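You operate a simulated robot arm through the tools that you are given. There is no shell and no other tool.

You are at the controls of a simulated robot arm. One attempt, no reset.

JOB
Turn the clamped purple valve block off, free it and shut it in the store box.
Fine: off before you open the vice; stand it upright in the box, slide the lid shut and latch it; leave the other valve blocks. Set down upright: what you pick out.

Only the result counts: the job must be done as asked and must still hold three seconds after the hand-in. Knocking over, shifting, dropping, spilling or breaking anything else fails it. A push-on lid holds only when it is set on centred and level and pressed home; a screw cap is set on level and turned clockwise until tight.

ROBOT AND FRAMES
A 7-joint arm with a three-finger gripper, fixed in place. Base frame: the origin is on the floor under the middle of its stand, x ahead of it, y to its left, z up; the work surface is at about z = 0.864. Units: m, degrees, N and s.
With the tool pointing down near the work surface it reaches from about 0.52 to 0.96 m from the base axis. Its first joint turns from -166.0 to 166.0 degrees. Payload 2.69 kg.
The TCP is the grasp point between the finger pads, 0.029 m short of the fingertips. In the tool frame z runs along the fingers and y along their closing line. The gripper opens to 0.12 m; its body begins 0.078 m behind the TCP.
Orientation is that of the tool frame in the base frame, as a unit quaternion [w, x, y, z]. With the fingers straight down and closing along the base's y, the tool's x points along the base's -x, its y along +y and its z along -z.

CONTROLS
- The arm moves only by the tool nudge_tool. Its argument "moves" is a list of rows, each an object of numbers (a shift or turn left out is 0, a gripper value left out holds the last): "x", "y", "z": the shift along the tool's x, y, z in m; "rx", "ry", "rz": the turn, a rotation vector about the tool's x, y, z in degrees. In form: [{"x": .., "y": .., "z": .., "rx": .., "ry": .., "rz": ..}, ...]. A call has 1 to 20 rows; each row shifts and turns the commanded pose from where the row before left it, along the tool's axes as they then stand. "grip" is the closure in counts, from 0 (fully open) to 255 (shut), set as the call begins (left out, the last holds). Each row takes 0.2 s and may step no farther than 0.05 m and 8.6 degrees from the row before; otherwise, or with a gripper value out of range, the whole call is refused. Where a pose cannot be reached the arm comes as near as it can. A force on the tool above 40 N (or 10 N above the force at the start of the call, whichever is more), or a blocked arm, ends the call early, and 0.2 s more pass. The fingers move at their own pace (about 0.1362 m/s each) and stop on an object; they squeeze with about 40 N. The grip force told is the motor's: it shows also when the fingers shut on nothing. Time passes only in rows, and 0.2 s behind the last, so rows that do not move let the fingers close. It gives the time, the measured TCP pose, the force on the tool (base axes), the opening and the grip force at its end, in the units of the frame above (readings bear some noise), with the torque about the TCP (base axes, N m) and any sound that the robot's microphone picked up.
- Cameras (640 x 400 px; columns grow to the right, rows downward): "scene" is fixed at [0.2202, -0.6512, 1.478]; the picture's right is [0.96, 0.26, 0.00], its down [0.22, -0.81, -0.54] and it looks along [-0.14, 0.52, -0.84] (base axes); focal length 214 px, centre (320, 200). "wrist" rides on the gripper at [0.063, 0, -0.104] in the tool frame; the picture's right is [0.00, 1.00, 0.00], its down [-0.83, 0.00, -0.56] and it looks along [-0.56, 0.00, 0.83] (tool axes); focal length 275 px, centre (320, 200). There is no depth. A picture from a camera that has moved, and an enlarged one, comes with that camera's place and axes in the base frame and with its lens.
- get_image(camera): a new picture of that camera. It takes no simulated time.
- raise_lower(by): moves the trunk up (or, below 0, down) by that many m; the arm rides with it, the base frame stays. It gives what a move gives, with no picture.
- enlarge(camera, box): a new picture of the part [left, top, right, bottom] of that camera's present view, enlarged. It takes no simulated time.
- hand_in(): hands the job in; it is judged then, once.

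Places have to be worked out from the pictures, the camera data and where the tool is seen. Open the gripper and draw the arm clear of the work before you hand the job in, unless the task says otherwise.

The tools are called after "Request:" by a JSON object that holds its "method" and its "body". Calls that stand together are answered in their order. nudge_tool: Moves the arm, as the interface text tells. Its arguments: {"type":"object","properties":{"moves":{"type":"array","items":{"type":"object","properties":{"x":{"type":"number"},"y":{"type":"number"},"z":{"type":"number"},"rx":{"type":"number"},"ry":{"type":"number"},"rz":{"type":"number"}}}},"grip":{"type":"number"}},"required":["moves"]} The other tools are called the same way: raise_lower (by) moves the trunk up or down; get_image (camera) takes a picture; enlarge (camera, box) takes an enlarged picture of a part of a camera's view; hand_in () hands the job in.

At the start:

```text
time: 0.0
tcp_pos: [0.1855, -0.4959, 1.2853]
tool_rot: [0.0, 0.0, 1.0, 0.001]
ft_force: [0.8, -0.5, 0.3]
torque: [-0.01, -0.02, -0.01]
finger_gap: 0.12
grip_force: 0.1
trunk travel left (down, up): [-0.475, 0.111]
```

scene: 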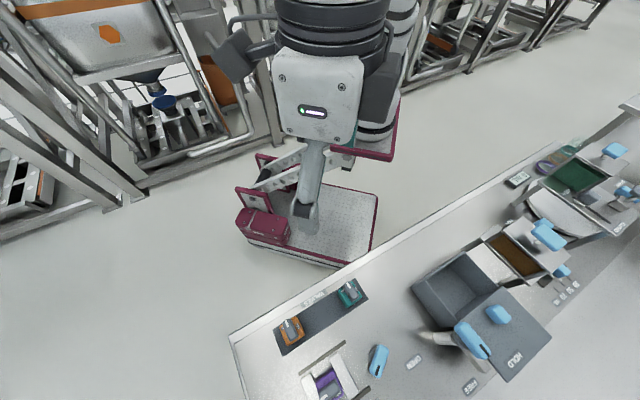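
wrist: 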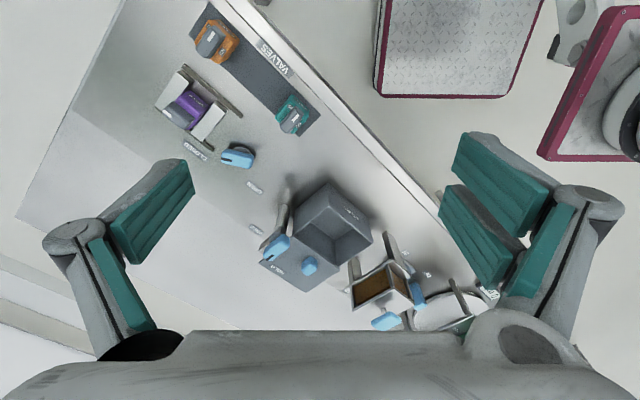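

I start by looking closer at the bench from both cameras before moving anything.

Request:
{"method": "enlarge", "body": {"camera": "wrist", "box": [140, 0, 340, 180]}}

Request:
{"method": "enlarge", "body": {"camera": "wrist", "box": [220, 150, 500, 330]}}

Request:
{"method": "enlarge", "body": {"camera": "scene", "box": [220, 260, 440, 400]}}

Request:
{"method": "enlarge", "body": {"camera": "scene", "box": [390, 200, 640, 400]}}

```text
2.22 times, centred on (240, 90) of wrist
camera zoom: at [0.1211, -0.4956, 1.3897], right [0.0, 1.0, 0.0], down [0.83, 0.0, 0.56], along [0.56, 0.0, -0.83], focal length 612 px, centre (498, 444)
```

zoom: 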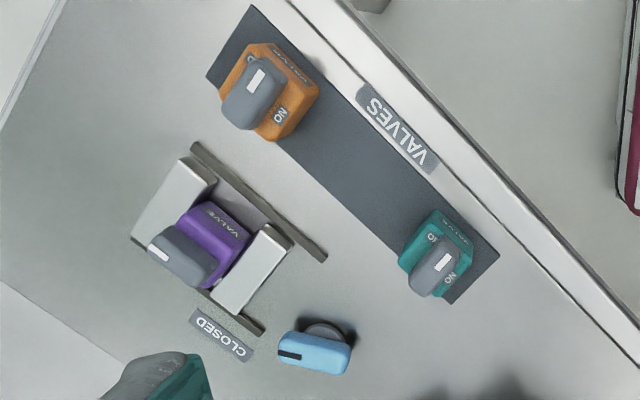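

```text
2.22 times, centred on (360, 240) of wrist
camera zoom: at [0.1211, -0.4956, 1.3897], right [0.0, 1.0, 0.0], down [0.83, 0.0, 0.56], along [0.56, 0.0, -0.83], focal length 612 px, centre (231, 111)
```

zoom: 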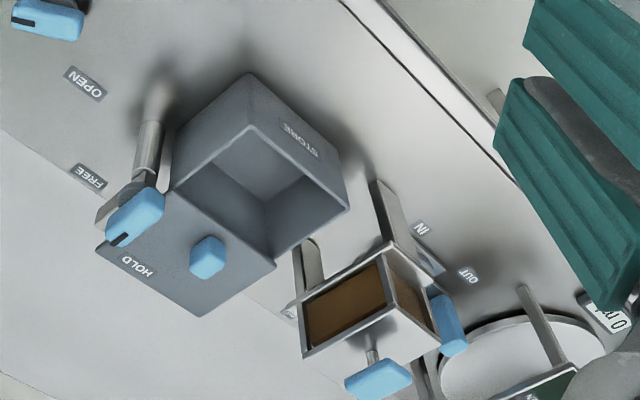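

```text
2.86 times, centred on (330, 330) of scene
camera zoom: at [0.2202, -0.6512, 1.478], right [0.96, 0.26, 0.0], down [0.22, -0.81, -0.54], along [-0.14, 0.52, -0.84], focal length 613 px, centre (291, -171)
```

zoom: 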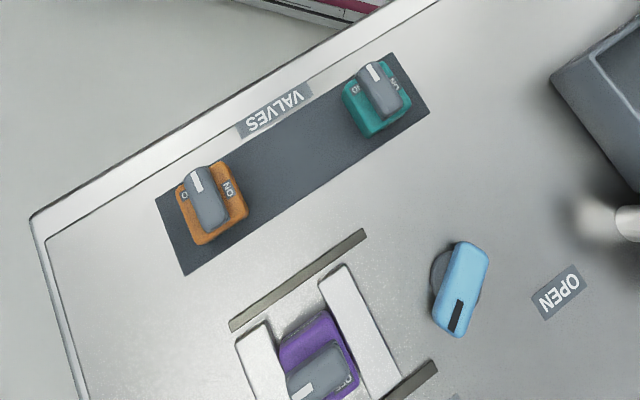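

```text
2.00 times, centred on (515, 300) of scene
camera zoom: at [0.2202, -0.6512, 1.478], right [0.96, 0.26, 0.0], down [0.22, -0.81, -0.54], along [-0.14, 0.52, -0.84], focal length 429 px, centre (-70, 0)
```

zoom: 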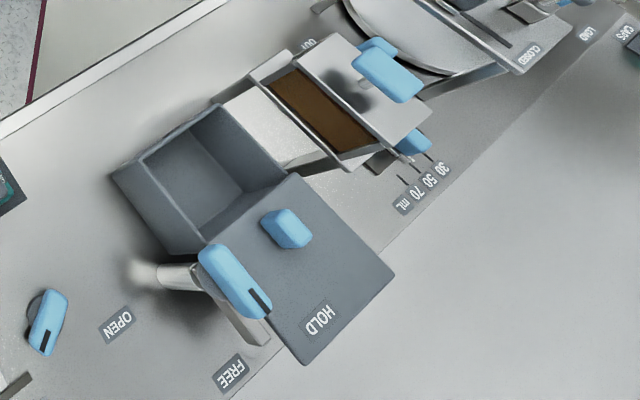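

The purple block sits in the vice near (0.25, -0.71). The bench edge runs about 42° in the base frame, so I turn the tool to line up with the bench and take closer pictures.

Request:
{"method": "nudge_tool", "body": {"moves": [{"rz": 8}, {"rz": 8}, {"rz": 8}, {"rz": 8}, {"rz": 8}, {"rz": 8}, {}], "grip": 0}}

Request:
{"method": "get_image", "body": {"camera": "wrist"}}

```text
time: 1.6
tcp_pos: [0.1839, -0.4963, 1.2855]
tool_rot: [-0.001, 0.408, 0.913, 0.0]
ft_force: [-0.2, 0.3, -0.2]
torque: [0.01, 0.04, -0.01]
finger_gap: 0.1199
grip_force: 0.0
trunk travel left (down, up): [-0.475, 0.111]
```

```text
taken
camera wrist: at [0.1417, -0.4487, 1.3895], right [0.74, 0.67, 0.0], down [0.56, -0.62, 0.56], along [0.37, -0.41, -0.83], focal length 275 px, centre (320, 200)
```

wrist: 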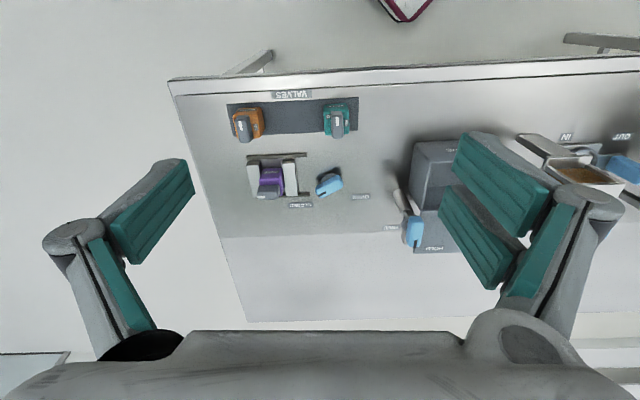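

The tool is now bench-aligned, and both cameras agree on the purple block at about (0.25, -0.713). I go lower and nearer to look at the vice, knob and lever in detail.

Request:
{"method": "nudge_tool", "body": {"moves": [{"x": 0.0123, "y": -0.0193, "z": 0.032}, {"x": 0.0123, "y": -0.0193, "z": 0.032}, {"x": 0.0123, "y": -0.0193, "z": 0.032}, {"x": 0.0123, "y": -0.0193, "z": 0.032}, {"x": 0.0123, "y": -0.0193, "z": 0.032}, {}]}}

Request:
{"method": "get_image", "body": {"camera": "wrist"}}

Request:
{"method": "enlarge", "body": {"camera": "wrist", "box": [220, 100, 460, 250]}}

```text
time: 3.0
tcp_pos: [0.0694, -0.5163, 1.1232]
tool_rot: [0.0, 0.407, 0.914, 0.0]
ft_force: [0.8, 0.8, -1.0]
torque: [0.02, 0.04, -0.02]
finger_gap: 0.1199
grip_force: 0.1
trunk travel left (down, up): [-0.475, 0.111]
```

```text
taken
camera wrist: at [0.0277, -0.4685, 1.2275], right [0.74, 0.67, 0.0], down [0.56, -0.62, 0.56], along [0.37, -0.41, -0.83], focal length 275 px, centre (320, 200)
```

wrist: 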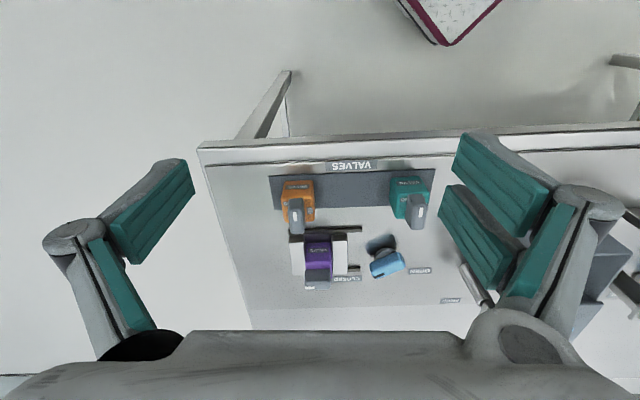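

```text
2.67 times, centred on (340, 175) of wrist
camera zoom: at [0.0277, -0.4685, 1.2275], right [0.74, 0.67, 0.0], down [0.56, -0.62, 0.56], along [0.37, -0.41, -0.83], focal length 734 px, centre (267, 267)
```

zoom: 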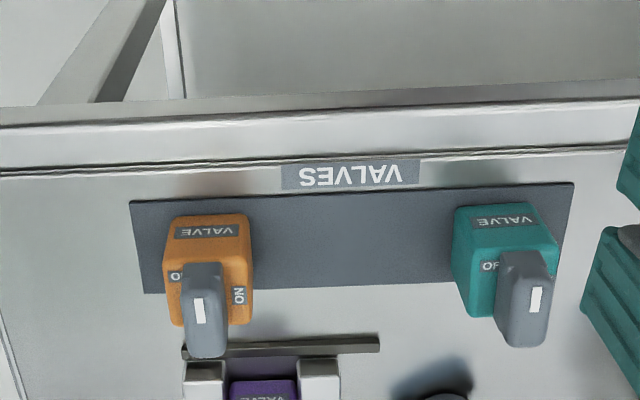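

I overshot the standoff (the block sits low in the picture). I move the tool outward about 0.12 m so the vice is centred.

Request:
{"method": "nudge_tool", "body": {"moves": [{"x": -0.04}, {"x": -0.04}, {"x": -0.04}, {}]}}

Request:
{"method": "get_image", "body": {"camera": "wrist"}}

Request:
{"method": "enlarge", "body": {"camera": "wrist", "box": [240, 130, 400, 230]}}

Request:
{"method": "enlarge", "body": {"camera": "wrist", "box": [340, 130, 500, 230]}}

```text
time: 4.0
tcp_pos: [0.1503, -0.6014, 1.1231]
tool_rot: [0.001, 0.406, 0.914, 0.0]
ft_force: [0.1, -0.6, 0.6]
torque: [-0.01, 0.04, 0.0]
finger_gap: 0.1199
grip_force: 0.1
trunk travel left (down, up): [-0.475, 0.111]
```

```text
taken
camera wrist: at [0.1074, -0.5549, 1.2275], right [0.74, 0.67, 0.0], down [0.56, -0.62, 0.56], along [0.37, -0.41, -0.83], focal length 275 px, centre (320, 200)
```

wrist: 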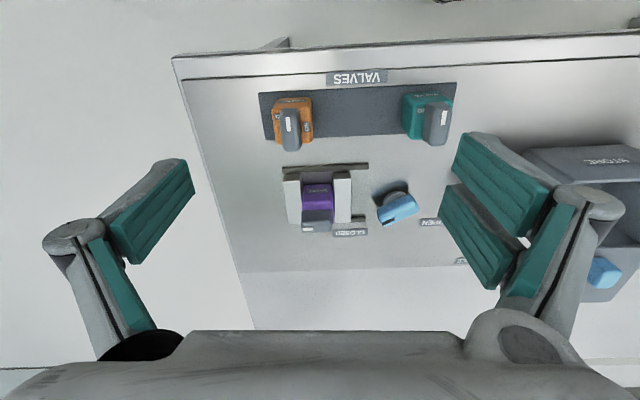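

```text
4.00 times, centred on (320, 180) of wrist
camera zoom: at [0.1074, -0.5549, 1.2275], right [0.74, 0.67, 0.0], down [0.56, -0.62, 0.56], along [0.37, -0.41, -0.83], focal length 1101 px, centre (320, 280)
```

zoom: 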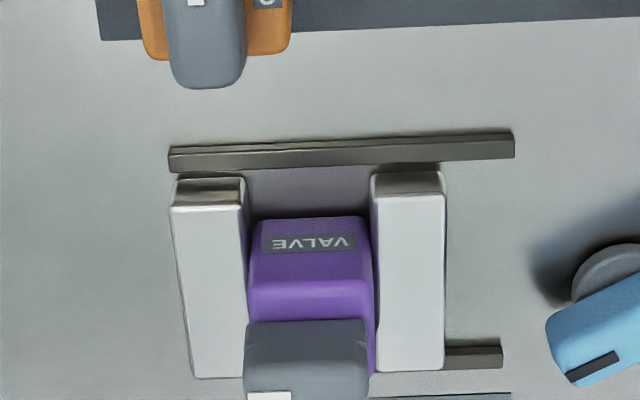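

```text
4.00 times, centred on (420, 180) of wrist
camera zoom: at [0.1074, -0.5549, 1.2275], right [0.74, 0.67, 0.0], down [0.56, -0.62, 0.56], along [0.37, -0.41, -0.83], focal length 1101 px, centre (-80, 280)
```

zoom: 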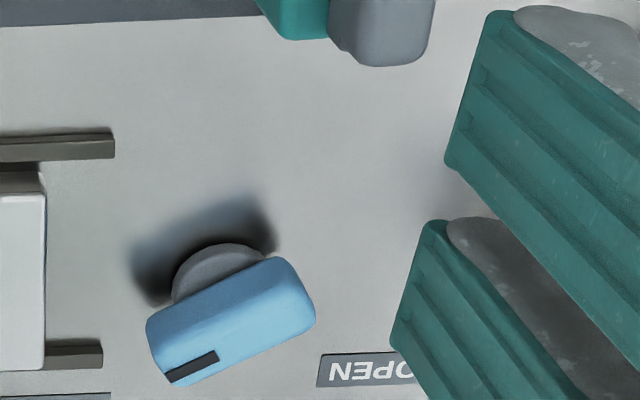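

I check the scene camera, which looks almost straight down on the vice.

Request:
{"method": "get_image", "body": {"camera": "scene"}}

Request:
{"method": "enlarge", "body": {"camera": "scene", "box": [270, 320, 400, 400]}}

```text
taken
```

scene: 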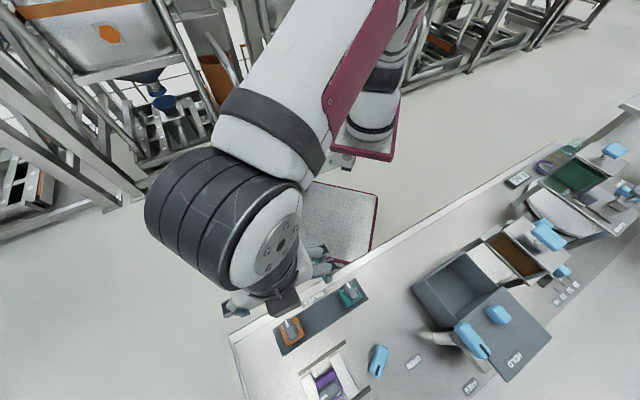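

```text
4.92 times, centred on (335, 360) of scene
camera zoom: at [0.2202, -0.6512, 1.478], right [0.96, 0.26, 0.0], down [0.22, -0.81, -0.54], along [-0.14, 0.52, -0.84], focal length 1056 px, centre (246, -588)
```

zoom: 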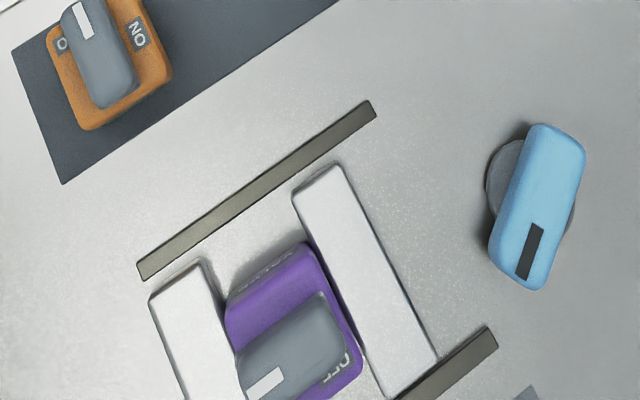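

The "OFF" label on the purple block is not under the knob's white mark, but I want a straight-down view. I move over the vice and tilt the tool 34° so the wrist camera looks vertically down.

Request:
{"method": "nudge_tool", "body": {"moves": [{"x": -0.049}, {"x": -0.049}, {"x": -0.05}, {"ry": 8.5}, {"ry": 8.5}, {"ry": 8.5}, {"ry": 8.5}, {}]}}

Request:
{"method": "get_image", "body": {"camera": "wrist"}}

Request:
{"method": "enlarge", "body": {"camera": "wrist", "box": [240, 130, 400, 230]}}

```text
time: 5.8
tcp_pos: [0.2475, -0.6468, 1.1079]
tool_rot: [-0.203, 0.396, 0.891, 0.09]
ft_force: [0.5, -0.4, -0.8]
torque: [-0.01, -0.02, 0.0]
finger_gap: 0.1201
grip_force: 0.1
out of reach, approached as far as the arm can: row 4, 5, 6, 7
trunk travel left (down, up): [-0.475, 0.111]
```

```text
taken
camera wrist: at [0.2393, -0.6371, 1.2293], right [0.74, 0.67, 0.0], down [0.66, -0.73, 0.14], along [0.1, -0.1, -0.99], focal length 275 px, centre (320, 200)
```

wrist: 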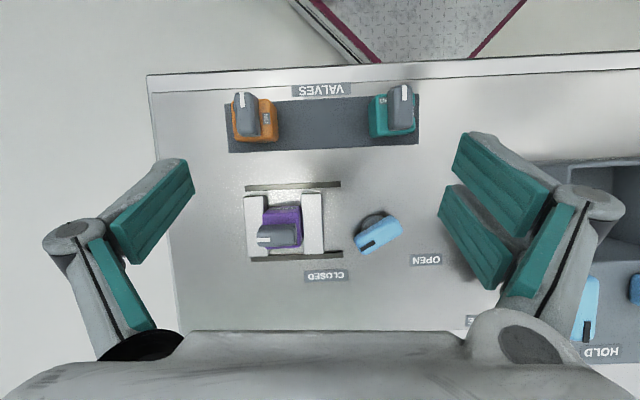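

```text
4.00 times, centred on (320, 180) of wrist
camera zoom: at [0.2393, -0.6371, 1.2293], right [0.74, 0.67, 0.0], down [0.66, -0.73, 0.14], along [0.1, -0.1, -0.99], focal length 1101 px, centre (320, 280)
```

zoom: 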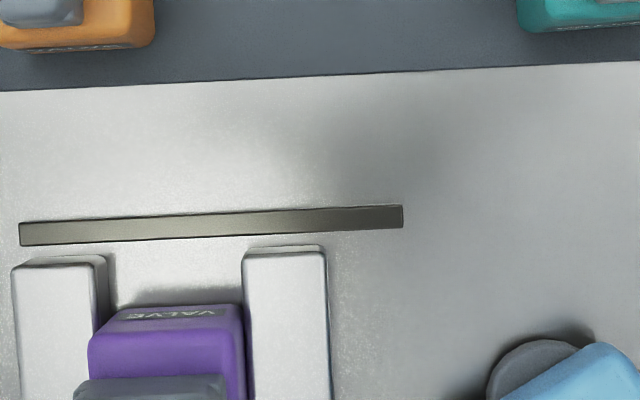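

This view is nearly vertical. I enlarge the purple block, the other two blocks for comparison, and the lever.

Request:
{"method": "enlarge", "body": {"camera": "wrist", "box": [225, 170, 355, 290]}}

Request:
{"method": "enlarge", "body": {"camera": "wrist", "box": [215, 75, 345, 165]}}

Request:
{"method": "enlarge", "body": {"camera": "wrist", "box": [330, 70, 460, 160]}}

Request:
{"method": "enlarge", "body": {"camera": "wrist", "box": [330, 190, 460, 280]}}

```text
3.33 times, centred on (290, 230) of wrist
camera zoom: at [0.2393, -0.6371, 1.2293], right [0.74, 0.67, 0.0], down [0.66, -0.73, 0.14], along [0.1, -0.1, -0.99], focal length 918 px, centre (420, 100)
```

zoom: 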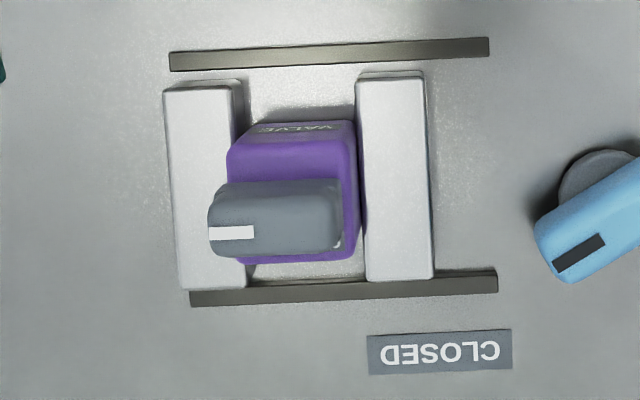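

```text
4.44 times, centred on (280, 120) of wrist
camera zoom: at [0.2393, -0.6371, 1.2293], right [0.74, 0.67, 0.0], down [0.66, -0.73, 0.14], along [0.1, -0.1, -0.99], focal length 1224 px, centre (498, 556)
```

zoom: 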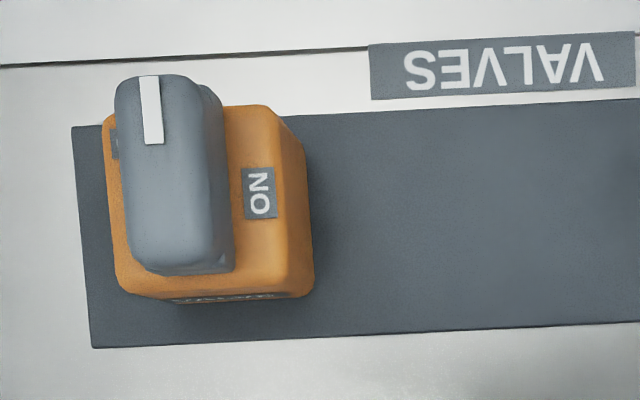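

```text
4.44 times, centred on (395, 115) of wrist
camera zoom: at [0.2393, -0.6371, 1.2293], right [0.74, 0.67, 0.0], down [0.66, -0.73, 0.14], along [0.1, -0.1, -0.99], focal length 1224 px, centre (-13, 578)
```

zoom: 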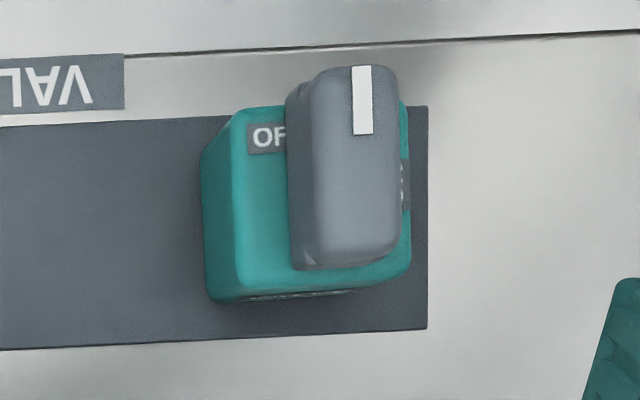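

```text
4.44 times, centred on (395, 235) of wrist
camera zoom: at [0.2393, -0.6371, 1.2293], right [0.74, 0.67, 0.0], down [0.66, -0.73, 0.14], along [0.1, -0.1, -0.99], focal length 1224 px, centre (-13, 44)
```

zoom: 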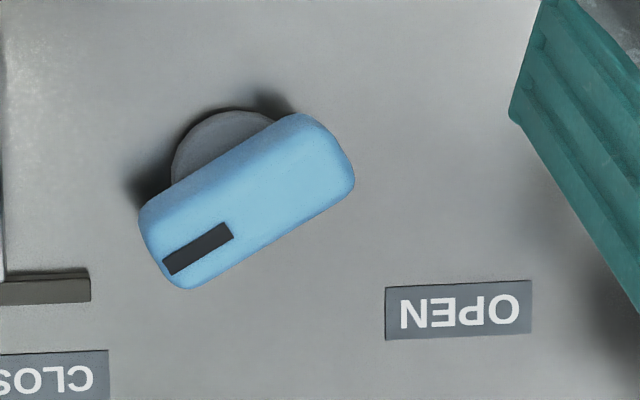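

The bench blocks show OFF in front (robot side), with ON 90° clockwise from it in the picture. For the purple block I need to know exactly where OFF is, so I enlarge that corner from both cameras.

Request:
{"method": "enlarge", "body": {"camera": "scene", "box": [305, 365, 355, 400]}}

Request:
{"method": "enlarge", "body": {"camera": "wrist", "box": [250, 200, 310, 255]}}

```text
11.43 times, centred on (330, 382) of scene
camera zoom: at [0.2202, -0.6512, 1.478], right [0.96, 0.26, 0.0], down [0.22, -0.81, -0.54], along [-0.14, 0.52, -0.84], focal length 2451 px, centre (206, -1886)
```

zoom: 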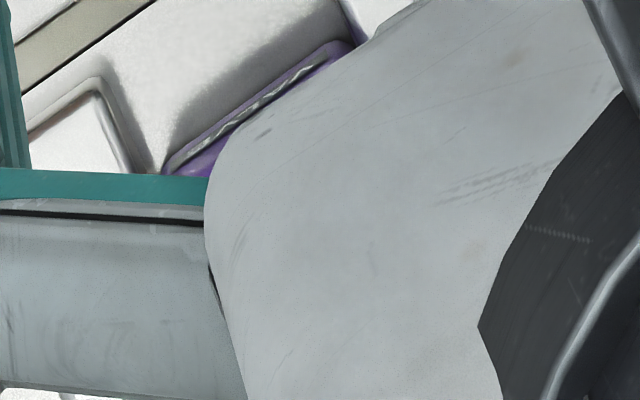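

```text
7.27 times, centred on (280, 228) of wrist
camera zoom: at [0.2393, -0.6371, 1.2293], right [0.74, 0.67, 0.0], down [0.66, -0.73, 0.14], along [0.1, -0.1, -0.99], focal length 2002 px, centre (611, 0)
```

zoom: 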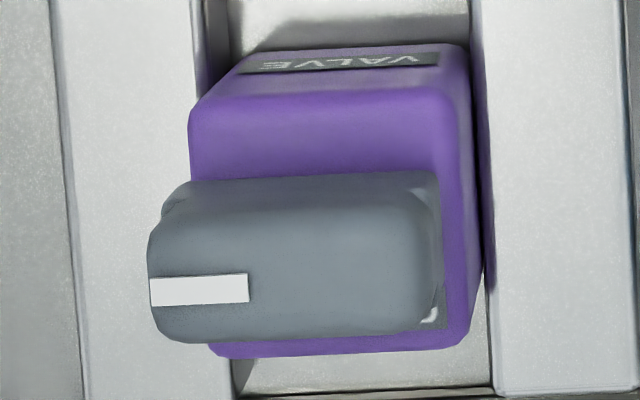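

Comparing labels: on the purple block the white mark points to ON (picture left), and OFF is on the far side, so the knob must turn 90° counter-clockwise seen from above. From two views I put the knob centre near (0.261, -0.727), its top at z≈0.952 and the block top at z≈0.919. I undo the tilt first.

Request:
{"method": "nudge_tool", "body": {"moves": [{"ry": -8.5}, {"ry": -8.5}, {"ry": -8.5}, {"ry": -8.5}, {}]}}

```text
time: 7.0
tcp_pos: [0.2497, -0.6471, 1.1081]
tool_rot: [0.068, 0.405, 0.911, -0.031]
ft_force: [-0.5, -0.1, 0.0]
torque: [0.02, -0.01, 0.01]
finger_gap: 0.12
grip_force: 0.0
trunk travel left (down, up): [-0.475, 0.111]
```

The commanded pose was clipped, leaving -8.6° of tilt. I level the tool, then turn it so the closing line lies across the knob bar, and move over the knob.

Request:
{"method": "nudge_tool", "body": {"moves": [{"ry": 8.57}, {"rz": 8.5}, {"rz": 8.5}, {"rz": 8.5}, {"rz": 8.5}, {"rz": 8.5}, {"rz": 8.5}, {"rz": 8.5}, {"rz": 8.5}, {"rz": 8.5}, {"rz": 8.5}, {"rz": 2}, {"x": -0.0245, "y": 0.032}, {"x": -0.0245, "y": 0.032}, {}]}}

Request:
{"method": "get_image", "body": {"camera": "wrist"}}

Request:
{"method": "enlarge", "body": {"camera": "wrist", "box": [240, 130, 400, 280]}}

```text
time: 10.2
tcp_pos: [0.2598, -0.7216, 1.1078]
tool_rot: [-0.001, 0.924, 0.382, 0.001]
ft_force: [-0.1, -0.7, -0.3]
torque: [-0.06, -0.03, 0.0]
finger_gap: 0.1201
grip_force: 0.1
out of reach, approached as far as the arm can: row 14
trunk travel left (down, up): [-0.475, 0.111]
```

```text
taken
camera wrist: at [0.3043, -0.6763, 1.2122], right [0.71, -0.7, 0.0], down [-0.59, -0.59, 0.55], along [-0.39, -0.39, -0.83], focal length 275 px, centre (320, 200)
```

wrist: 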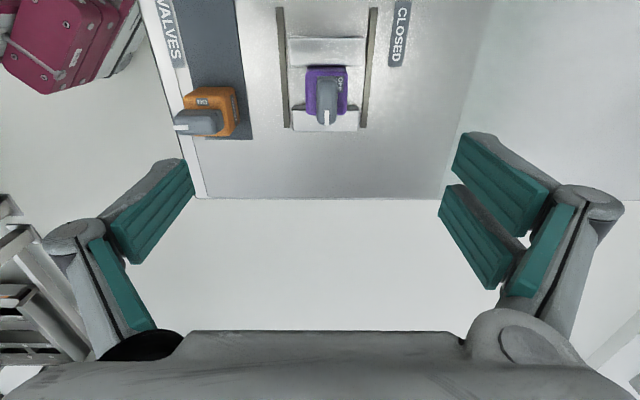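

```text
2.67 times, centred on (320, 205) of wrist
camera zoom: at [0.3043, -0.6763, 1.2122], right [0.71, -0.7, 0.0], down [-0.59, -0.59, 0.55], along [-0.39, -0.39, -0.83], focal length 734 px, centre (320, 187)
```

zoom: 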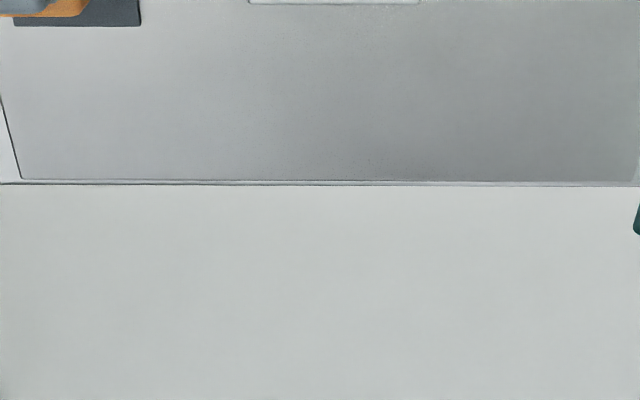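

Position is about right. I enlarge the purple block in this view (seen from the robot-left side).

Request:
{"method": "enlarge", "body": {"camera": "wrist", "box": [270, 0, 390, 140]}}

Request:
{"method": "enlarge", "body": {"camera": "wrist", "box": [150, 40, 270, 150]}}

```text
2.86 times, centred on (330, 70) of wrist
camera zoom: at [0.3043, -0.6763, 1.2122], right [0.71, -0.7, 0.0], down [-0.59, -0.59, 0.55], along [-0.39, -0.39, -0.83], focal length 786 px, centre (291, 571)
```

zoom: 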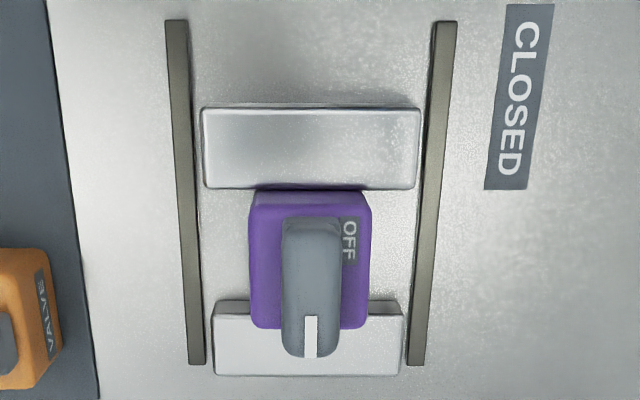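

```text
3.64 times, centred on (210, 95) of wrist
camera zoom: at [0.3043, -0.6763, 1.2122], right [0.71, -0.7, 0.0], down [-0.59, -0.59, 0.55], along [-0.39, -0.39, -0.83], focal length 1001 px, centre (720, 582)
```

zoom: 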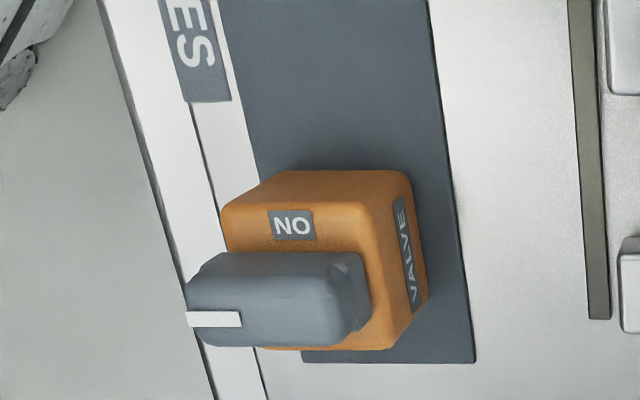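

Confirmed: the mark points away from OFF, and OFF is on the far side. I partly close the fingers, lower, and correct the position by about 4–5 mm.

Request:
{"method": "nudge_tool", "body": {"moves": [{"z": 0.035}, {"z": 0.035}, {"x": -0.004, "y": 0.0055}, {}], "grip": 110}}

Request:
{"method": "get_image", "body": {"camera": "wrist"}}

Request:
{"method": "enlarge", "body": {"camera": "wrist", "box": [240, 50, 400, 210]}}

```text
time: 11.2
tcp_pos: [0.2601, -0.729, 1.0361]
tool_rot: [0.0, 0.924, 0.383, 0.0]
ft_force: [-0.1, -0.4, 0.6]
torque: [0.01, 0.04, 0.01]
finger_gap: 0.0683
grip_force: 0.1
trunk travel left (down, up): [-0.475, 0.111]
```

```text
taken
camera wrist: at [0.3049, -0.6841, 1.1406], right [0.71, -0.7, 0.0], down [-0.58, -0.59, 0.56], along [-0.39, -0.39, -0.83], focal length 275 px, centre (320, 200)
```

wrist: 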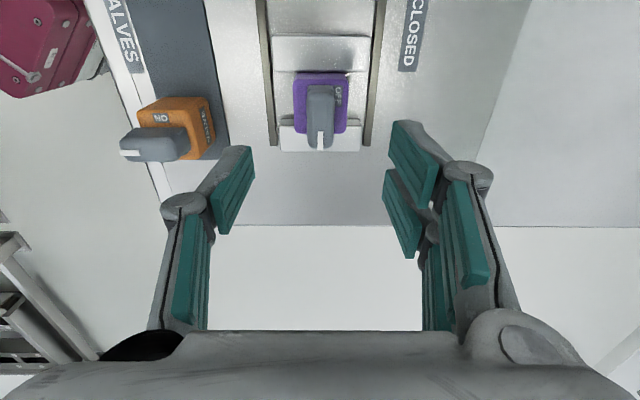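

```text
2.50 times, centred on (320, 130) of wrist
camera zoom: at [0.3049, -0.6841, 1.1406], right [0.71, -0.7, 0.0], down [-0.58, -0.59, 0.56], along [-0.39, -0.39, -0.83], focal length 688 px, centre (320, 375)
```

zoom: 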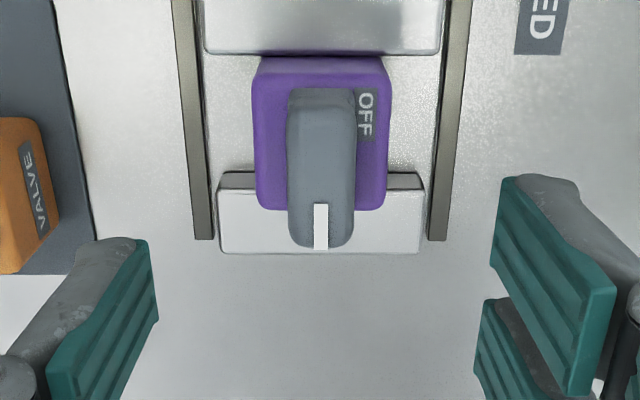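

The knob is on the tool's centre line and lengthwise within about 2 mm. I descend until the fingertips sit just above the block top, beside the knob (TCP z≈0.955).

Request:
{"method": "nudge_tool", "body": {"moves": [{"x": 0.001, "z": 0.03}, {"z": 0.03}, {"z": 0.021}, {}]}}

Request:
{"method": "get_image", "body": {"camera": "wrist"}}

```text
time: 12.2
tcp_pos: [0.2615, -0.7273, 0.9555]
tool_rot: [-0.001, 0.924, 0.382, 0.0]
ft_force: [-0.3, 1.2, 0.8]
torque: [-0.01, 0.0, -0.01]
finger_gap: 0.0682
grip_force: 0.1
trunk travel left (down, up): [-0.475, 0.111]
```

```text
taken
camera wrist: at [0.3051, -0.6824, 1.0592], right [0.71, -0.7, 0.0], down [-0.58, -0.59, 0.56], along [-0.39, -0.39, -0.83], focal length 275 px, centre (320, 200)
```

wrist: 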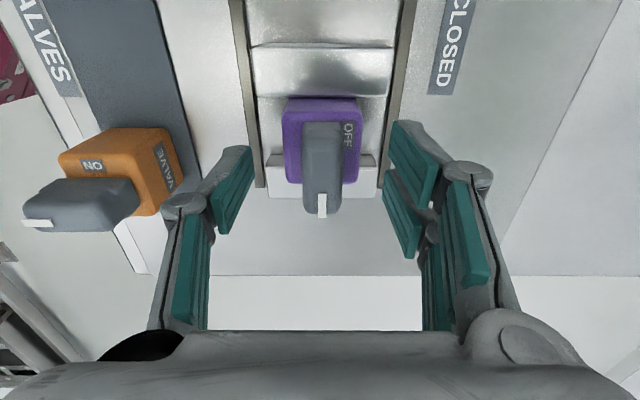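

I enlarge to check the lengthwise centring of the knob between the pads.

Request:
{"method": "enlarge", "body": {"camera": "wrist", "box": [250, 90, 410, 230]}}

```text
2.86 times, centred on (330, 160) of wrist
camera zoom: at [0.3051, -0.6824, 1.0592], right [0.71, -0.7, 0.0], down [-0.58, -0.59, 0.56], along [-0.39, -0.39, -0.83], focal length 786 px, centre (291, 314)
```

zoom: 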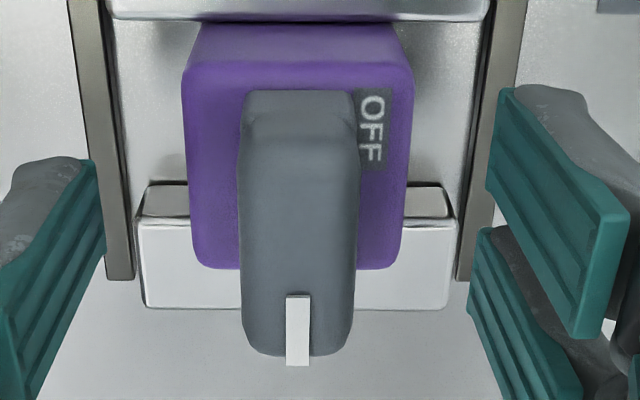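

The knob centre is about 1.5 mm toward +x and +y of the tool. I correct that and close on the knob.

Request:
{"method": "nudge_tool", "body": {"moves": [{"x": 0.0016, "y": 0.0013}, {}]}}

Request:
{"method": "nudge_tool", "body": {"moves": [{}, {}, {}, {}], "grip": 255}}

Request:
{"method": "get_image", "body": {"camera": "wrist"}}

```text
time: 12.8
tcp_pos: [0.2623, -0.7269, 0.9554]
tool_rot: [0.0, 0.924, 0.383, 0.0]
ft_force: [-0.3, 0.3, 0.6]
torque: [-0.02, 0.0, 0.01]
finger_gap: 0.0682
grip_force: 0.0
trunk travel left (down, up): [-0.475, 0.111]
```

```text
time: 13.8
tcp_pos: [0.2621, -0.7272, 0.9552]
tool_rot: [0.0, 0.924, 0.383, 0.0]
ft_force: [1.5, -0.3, 1.5]
torque: [-0.04, -0.03, 0.0]
finger_gap: 0.0194
grip_force: 40.1
trunk travel left (down, up): [-0.475, 0.111]
```

```text
taken
camera wrist: at [0.3067, -0.682, 1.0599], right [0.71, -0.7, 0.0], down [-0.58, -0.59, 0.56], along [-0.39, -0.39, -0.83], focal length 275 px, centre (320, 200)
```

wrist: 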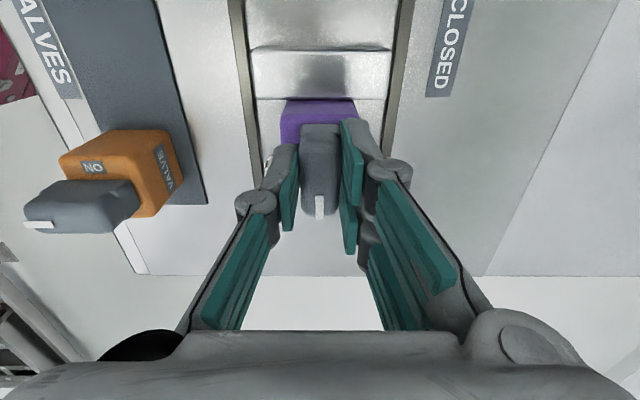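

The knob is gripped at 19.4 mm with almost no side load. I start turning it counter-clockwise in steps and watch the torque and sounds.

Request:
{"method": "nudge_tool", "body": {"moves": [{"rz": -8}, {"rz": -8}, {"rz": -8}, {"rz": -8}, {}]}}

```text
time: 15.0
tcp_pos: [0.2615, -0.7271, 0.9556]
tool_rot: [-0.001, 0.782, 0.623, 0.0]
ft_force: [0.4, 0.2, 0.2]
torque: [0.04, -0.02, 0.01]
finger_gap: 0.0193
grip_force: 39.6
trunk travel left (down, up): [-0.475, 0.111]
```

It turns freely with 32° done. I continue to about 88° and then look.

Request:
{"method": "nudge_tool", "body": {"moves": [{"rz": -8}, {"rz": -8}, {"rz": -8}, {"rz": -8}, {"rz": -8}, {"rz": -8}, {"rz": -8}, {}]}}

Request:
{"method": "get_image", "body": {"camera": "wrist"}}

Request:
{"method": "enlarge", "body": {"camera": "wrist", "box": [250, 90, 410, 230]}}

```text
time: 16.8
tcp_pos: [0.2622, -0.7281, 0.9553]
tool_rot: [-0.001, 0.398, 0.917, 0.001]
ft_force: [-1.6, -1.4, 0.2]
torque: [-0.07, 0.14, 0.03]
finger_gap: 0.0194
grip_force: 40.0
trunk travel left (down, up): [-0.475, 0.111]
```

```text
taken
camera wrist: at [0.2185, -0.6818, 1.0601], right [0.73, 0.69, 0.0], down [0.57, -0.61, 0.55], along [0.38, -0.4, -0.83], focal length 275 px, centre (320, 200)
```

wrist: 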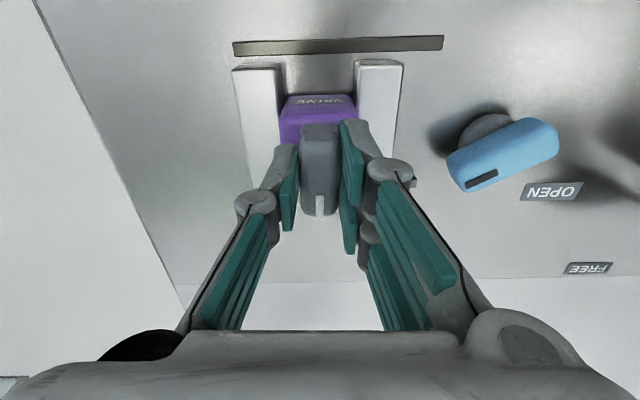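

```text
2.86 times, centred on (330, 160) of wrist
camera zoom: at [0.2185, -0.6818, 1.0601], right [0.73, 0.69, 0.0], down [0.57, -0.61, 0.55], along [0.38, -0.4, -0.83], focal length 786 px, centre (291, 314)
```

zoom: 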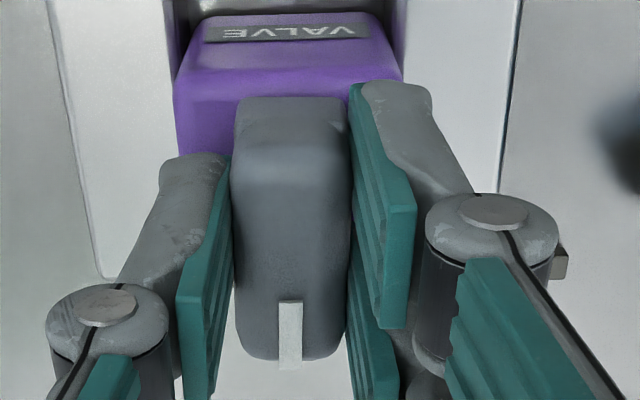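

88° turned, and the mark now points to the far (OFF) side. I go a little further in small steps to feel for the end stop.

Request:
{"method": "nudge_tool", "body": {"moves": [{"rz": -2}, {}]}}

Request:
{"method": "nudge_tool", "body": {"moves": [{"rz": -3}, {}]}}

```text
time: 17.4
tcp_pos: [0.2624, -0.7279, 0.9555]
tool_rot: [-0.001, 0.382, 0.924, 0.001]
ft_force: [-1.0, -2.6, -0.5]
torque: [-0.24, 0.1, -0.01]
finger_gap: 0.0193
grip_force: 40.1
trunk travel left (down, up): [-0.475, 0.111]
```

```text
time: 18.0
tcp_pos: [0.2618, -0.7271, 0.9561]
tool_rot: [-0.002, 0.359, 0.933, 0.0]
ft_force: [-1.0, -1.8, 0.2]
torque: [-0.13, 0.0, -0.05]
finger_gap: 0.0191
grip_force: 40.4
trunk travel left (down, up): [-0.475, 0.111]
```

No hard stop felt at 93°. I open the fingers and rise to check the knob against the block.

Request:
{"method": "nudge_tool", "body": {"moves": [{}, {}, {}], "grip": 110}}

Request:
{"method": "nudge_tool", "body": {"moves": [{"z": -0.04}, {"z": -0.04}, {}]}}

Request:
{"method": "get_image", "body": {"camera": "wrist"}}

Request:
{"method": "enlarge", "body": {"camera": "wrist", "box": [250, 80, 390, 190]}}

```text
time: 18.8
tcp_pos: [0.2612, -0.7269, 0.9543]
tool_rot: [-0.001, 0.359, 0.933, -0.001]
ft_force: [-0.1, -0.5, -1.1]
torque: [0.03, -0.01, 0.0]
finger_gap: 0.0683
grip_force: 0.0
trunk travel left (down, up): [-0.475, 0.111]
```

```text
time: 19.6
tcp_pos: [0.2616, -0.7278, 1.0358]
tool_rot: [-0.001, 0.358, 0.934, 0.0]
ft_force: [0.1, -0.4, -0.5]
torque: [-0.01, -0.03, 0.0]
finger_gap: 0.0684
grip_force: 0.0
trunk travel left (down, up): [-0.475, 0.111]
```

```text
taken
camera wrist: at [0.2142, -0.6853, 1.1408], right [0.67, 0.75, 0.0], down [0.62, -0.55, 0.55], along [0.41, -0.37, -0.83], focal length 275 px, centre (320, 200)
```

wrist: 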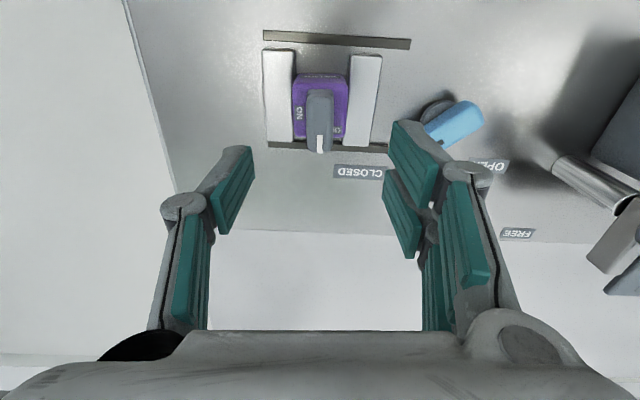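

```text
3.64 times, centred on (320, 135) of wrist
camera zoom: at [0.2142, -0.6853, 1.1408], right [0.67, 0.75, 0.0], down [0.62, -0.55, 0.55], along [0.41, -0.37, -0.83], focal length 1001 px, centre (320, 436)
```

zoom: 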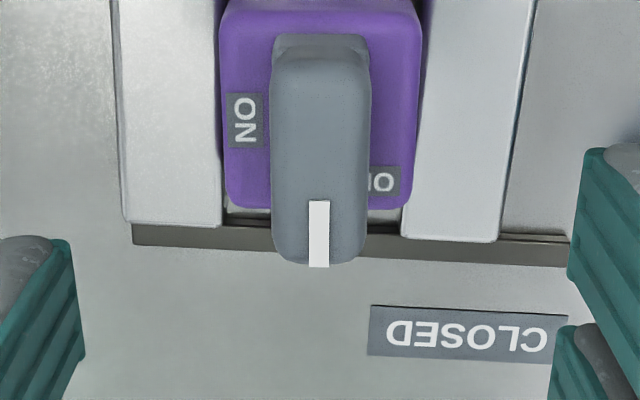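

The knob now points to OFF but about 3° past square with the block. I turn the tool back 3°, go down and re-close so the pads square it up.

Request:
{"method": "nudge_tool", "body": {"moves": [{"rz": 3.1}, {"z": 0.04}, {"z": 0.04}, {}]}}

Request:
{"method": "nudge_tool", "body": {"moves": [{}, {}, {}, {}], "grip": 255}}

Request:
{"method": "nudge_tool", "body": {"moves": [{}, {}, {}], "grip": 110}}

Request:
{"method": "nudge_tool", "body": {"moves": [{"z": -0.04}, {"z": -0.04}, {}]}}

Request:
{"method": "enlarge", "body": {"camera": "wrist", "box": [250, 80, 390, 190]}}

Request:
{"method": "enlarge", "body": {"camera": "wrist", "box": [380, 80, 640, 280]}}

```text
time: 20.6
tcp_pos: [0.2601, -0.7276, 0.9565]
tool_rot: [0.0, 0.384, 0.923, 0.001]
ft_force: [0.0, 0.3, 0.9]
torque: [0.02, -0.02, -0.01]
finger_gap: 0.0681
grip_force: 0.0
trunk travel left (down, up): [-0.475, 0.111]
```

```text
time: 21.6
tcp_pos: [0.2607, -0.7278, 0.9578]
tool_rot: [-0.001, 0.384, 0.923, 0.0]
ft_force: [0.3, -0.5, 0.3]
torque: [-0.01, -0.06, -0.02]
finger_gap: 0.0192
grip_force: 39.8
trunk travel left (down, up): [-0.475, 0.111]
```

```text
time: 22.4
tcp_pos: [0.2615, -0.7275, 0.9573]
tool_rot: [-0.001, 0.383, 0.924, 0.0]
ft_force: [0.5, -0.2, -0.1]
torque: [0.02, 0.01, 0.0]
finger_gap: 0.0682
grip_force: 0.0
trunk travel left (down, up): [-0.475, 0.111]
```

```text
time: 23.2
tcp_pos: [0.2622, -0.7286, 1.0362]
tool_rot: [0.0, 0.384, 0.923, 0.0]
ft_force: [-0.1, 1.0, 0.2]
torque: [-0.01, 0.0, 0.02]
finger_gap: 0.0682
grip_force: 0.0
trunk travel left (down, up): [-0.475, 0.111]
```

```text
3.64 times, centred on (320, 135) of wrist
camera zoom: at [0.2174, -0.6836, 1.1411], right [0.71, 0.71, 0.0], down [0.59, -0.59, 0.55], along [0.39, -0.39, -0.83], focal length 1001 px, centre (320, 436)
```

zoom: 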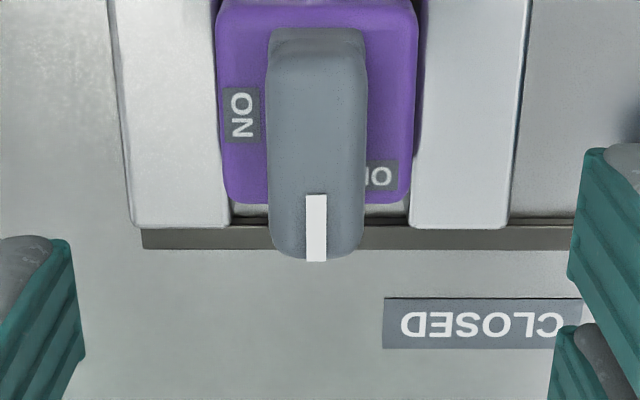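

```text
2.00 times, centred on (510, 180) of wrist
camera zoom: at [0.2174, -0.6836, 1.1411], right [0.71, 0.71, 0.0], down [0.59, -0.59, 0.55], along [0.39, -0.39, -0.83], focal length 551 px, centre (-60, 240)
```

zoom: 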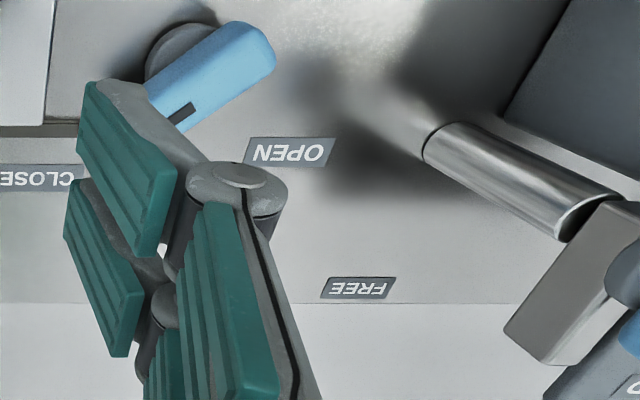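

The purple block now reads OFF, squared with the block. Next is the vice lever near (0.347, -0.655): I move over it with the fingers at half opening to get its exact angle.

Request:
{"method": "nudge_tool", "body": {"moves": [{"y": 0.038, "x": -0.0025}, {"y": 0.038, "x": -0.0025}, {"y": 0.036, "x": -0.0025}, {}]}}

Request:
{"method": "get_image", "body": {"camera": "wrist"}}

Request:
{"method": "enlarge", "body": {"camera": "wrist", "box": [220, 20, 420, 180]}}

Request:
{"method": "get_image", "body": {"camera": "scene"}}

```text
time: 24.2
tcp_pos: [0.3467, -0.6546, 1.035]
tool_rot: [-0.001, 0.384, 0.924, 0.0]
ft_force: [-0.2, -0.5, 0.1]
torque: [-0.02, 0.03, 0.0]
finger_gap: 0.0685
grip_force: 0.1
trunk travel left (down, up): [-0.475, 0.111]
```

```text
taken
camera wrist: at [0.3015, -0.6094, 1.1393], right [0.71, 0.71, 0.0], down [0.59, -0.59, 0.56], along [0.39, -0.39, -0.83], focal length 275 px, centre (320, 200)
```

wrist: 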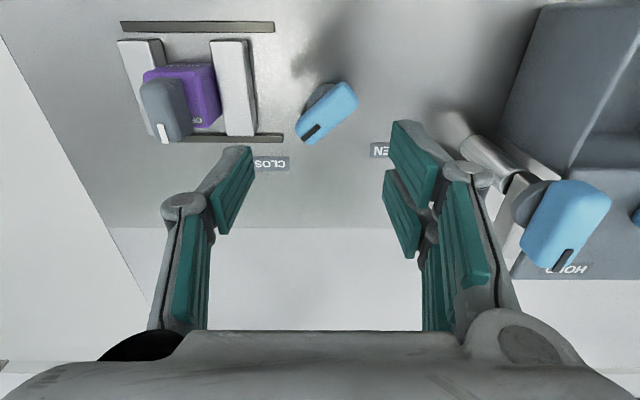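

```text
2.50 times, centred on (320, 100) of wrist
camera zoom: at [0.3015, -0.6094, 1.1393], right [0.71, 0.71, 0.0], down [0.59, -0.59, 0.56], along [0.39, -0.39, -0.83], focal length 688 px, centre (320, 450)
```

zoom: 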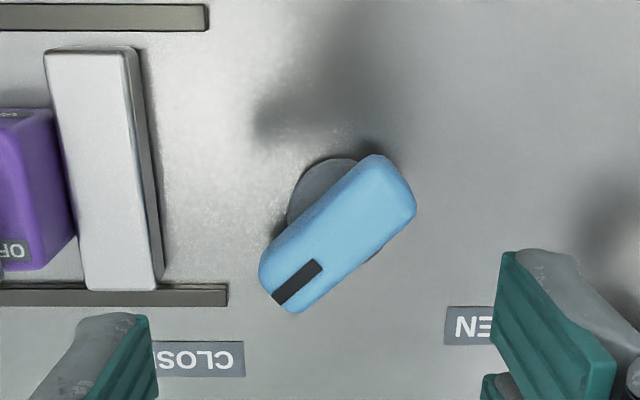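

```text
taken
```

scene: 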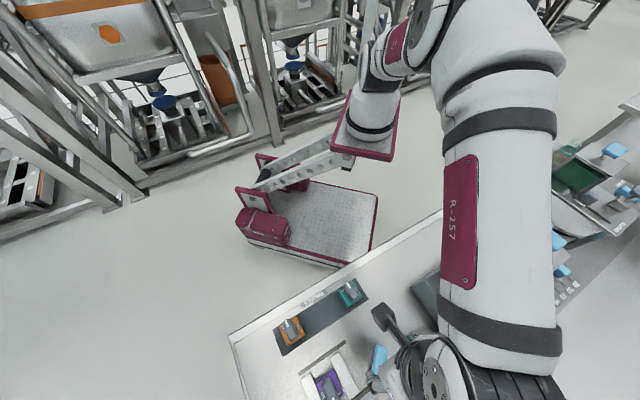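

The lever handle's centre comes out near (0.356, -0.657), low over the bench. To judge heights of handle and disk I back off toward the robot and tilt for a flatter view.

Request:
{"method": "nudge_tool", "body": {"moves": [{"x": 0.05}, {"x": 0.05}, {"ry": -8.5}, {"ry": -8.5}, {"ry": -8.5}, {"ry": -8.5}, {}]}}

Request:
{"method": "get_image", "body": {"camera": "wrist"}}

Request:
{"method": "enlarge", "body": {"camera": "wrist", "box": [240, 60, 400, 200]}}

```text
time: 25.8
tcp_pos: [0.2763, -0.5827, 1.0366]
tool_rot: [0.27, 0.367, 0.883, -0.113]
ft_force: [-0.4, 0.1, -0.5]
torque: [0.03, -0.01, 0.01]
finger_gap: 0.0684
grip_force: 0.1
trunk travel left (down, up): [-0.475, 0.111]
```

```text
taken
camera wrist: at [0.1978, -0.5043, 1.0877], right [0.71, 0.71, 0.0], down [0.27, -0.27, 0.93], along [0.65, -0.65, -0.38], focal length 275 px, centre (320, 200)
```

wrist: 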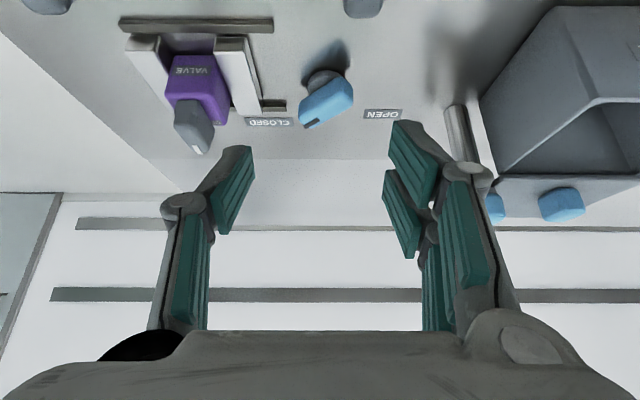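

```text
2.86 times, centred on (320, 130) of wrist
camera zoom: at [0.1978, -0.5043, 1.0877], right [0.71, 0.71, 0.0], down [0.27, -0.27, 0.93], along [0.65, -0.65, -0.38], focal length 786 px, centre (320, 400)
```

zoom: 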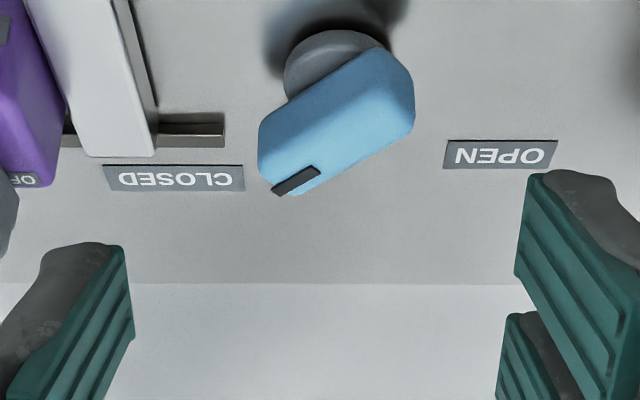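

The lever handle spans z≈0.884–0.909 on a drum at about (0.358, -0.657), and its long axis is at about 77° in the base frame. I level the tool, turn it across the handle and move above it.

Request:
{"method": "nudge_tool", "body": {"moves": [{"ry": 8.5}, {"ry": 8.5}, {"ry": 8.5}, {"ry": 8.5}, {"rz": 8.3}, {"rz": 8.3}, {"rz": 8.3}, {"rz": 8.3}, {"rz": 8.3}, {"rz": 8.3}, {"rz": 8}, {"x": -0.027, "y": 0.032}, {"x": -0.027, "y": 0.032}, {"y": 0.032}, {}]}}

Request:
{"method": "get_image", "body": {"camera": "wrist"}}

Request:
{"method": "enlarge", "body": {"camera": "wrist", "box": [240, 30, 400, 190]}}

```text
time: 29.0
tcp_pos: [0.361, -0.656, 1.0337]
tool_rot: [-0.002, 0.782, 0.624, -0.001]
ft_force: [0.0, -0.4, -0.3]
torque: [0.03, -0.01, -0.01]
finger_gap: 0.0682
grip_force: 0.0
trunk travel left (down, up): [-0.475, 0.111]
```

```text
taken
camera wrist: at [0.3744, -0.5946, 1.1384], right [0.98, -0.22, 0.0], down [-0.18, -0.81, 0.55], along [-0.12, -0.54, -0.83], focal length 275 px, centre (320, 200)
```

wrist: 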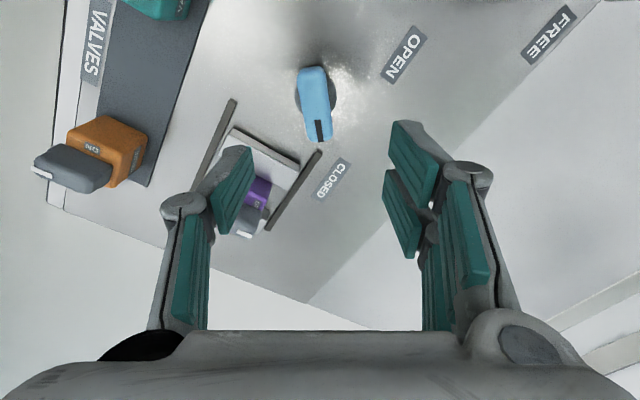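

```text
2.50 times, centred on (320, 110) of wrist
camera zoom: at [0.3744, -0.5946, 1.1384], right [0.98, -0.22, 0.0], down [-0.18, -0.81, 0.55], along [-0.12, -0.54, -0.83], focal length 688 px, centre (320, 425)
```

zoom: 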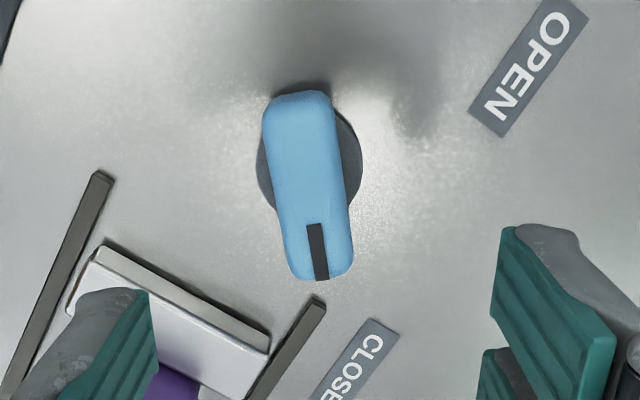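

The handle is really about 8.5° further round, and its centre is 3 mm to the left. I rotate to match, shift, and go down part way for a check.

Request:
{"method": "nudge_tool", "body": {"moves": [{"rz": -8.5}, {"x": 0.0008, "y": -0.0031}, {"z": 0.035}, {"z": 0.035}, {}]}}

Request:
{"method": "enlarge", "body": {"camera": "wrist", "box": [230, 60, 410, 240]}}

```text
time: 30.2
tcp_pos: [0.3577, -0.6559, 0.965]
tool_rot: [0.0, 0.734, 0.679, -0.001]
ft_force: [0.8, -0.5, 0.6]
torque: [0.02, -0.02, 0.03]
finger_gap: 0.0683
grip_force: 0.0
trunk travel left (down, up): [-0.475, 0.111]
```

```text
2.22 times, centred on (320, 150) of wrist
camera zoom: at [0.3617, -0.5921, 1.0704], right [1.0, -0.07, 0.0], down [-0.06, -0.83, 0.56], along [-0.04, -0.55, -0.83], focal length 612 px, centre (320, 311)
```

zoom: 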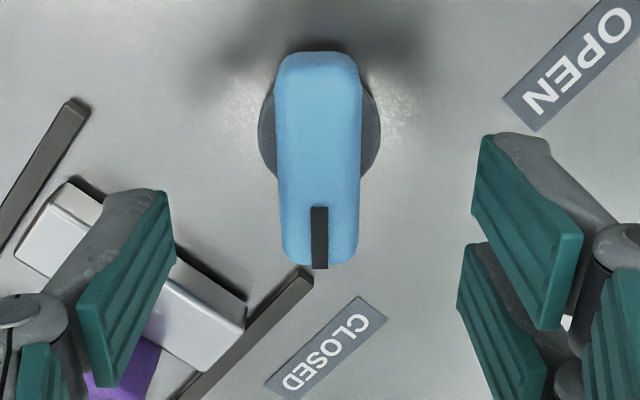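

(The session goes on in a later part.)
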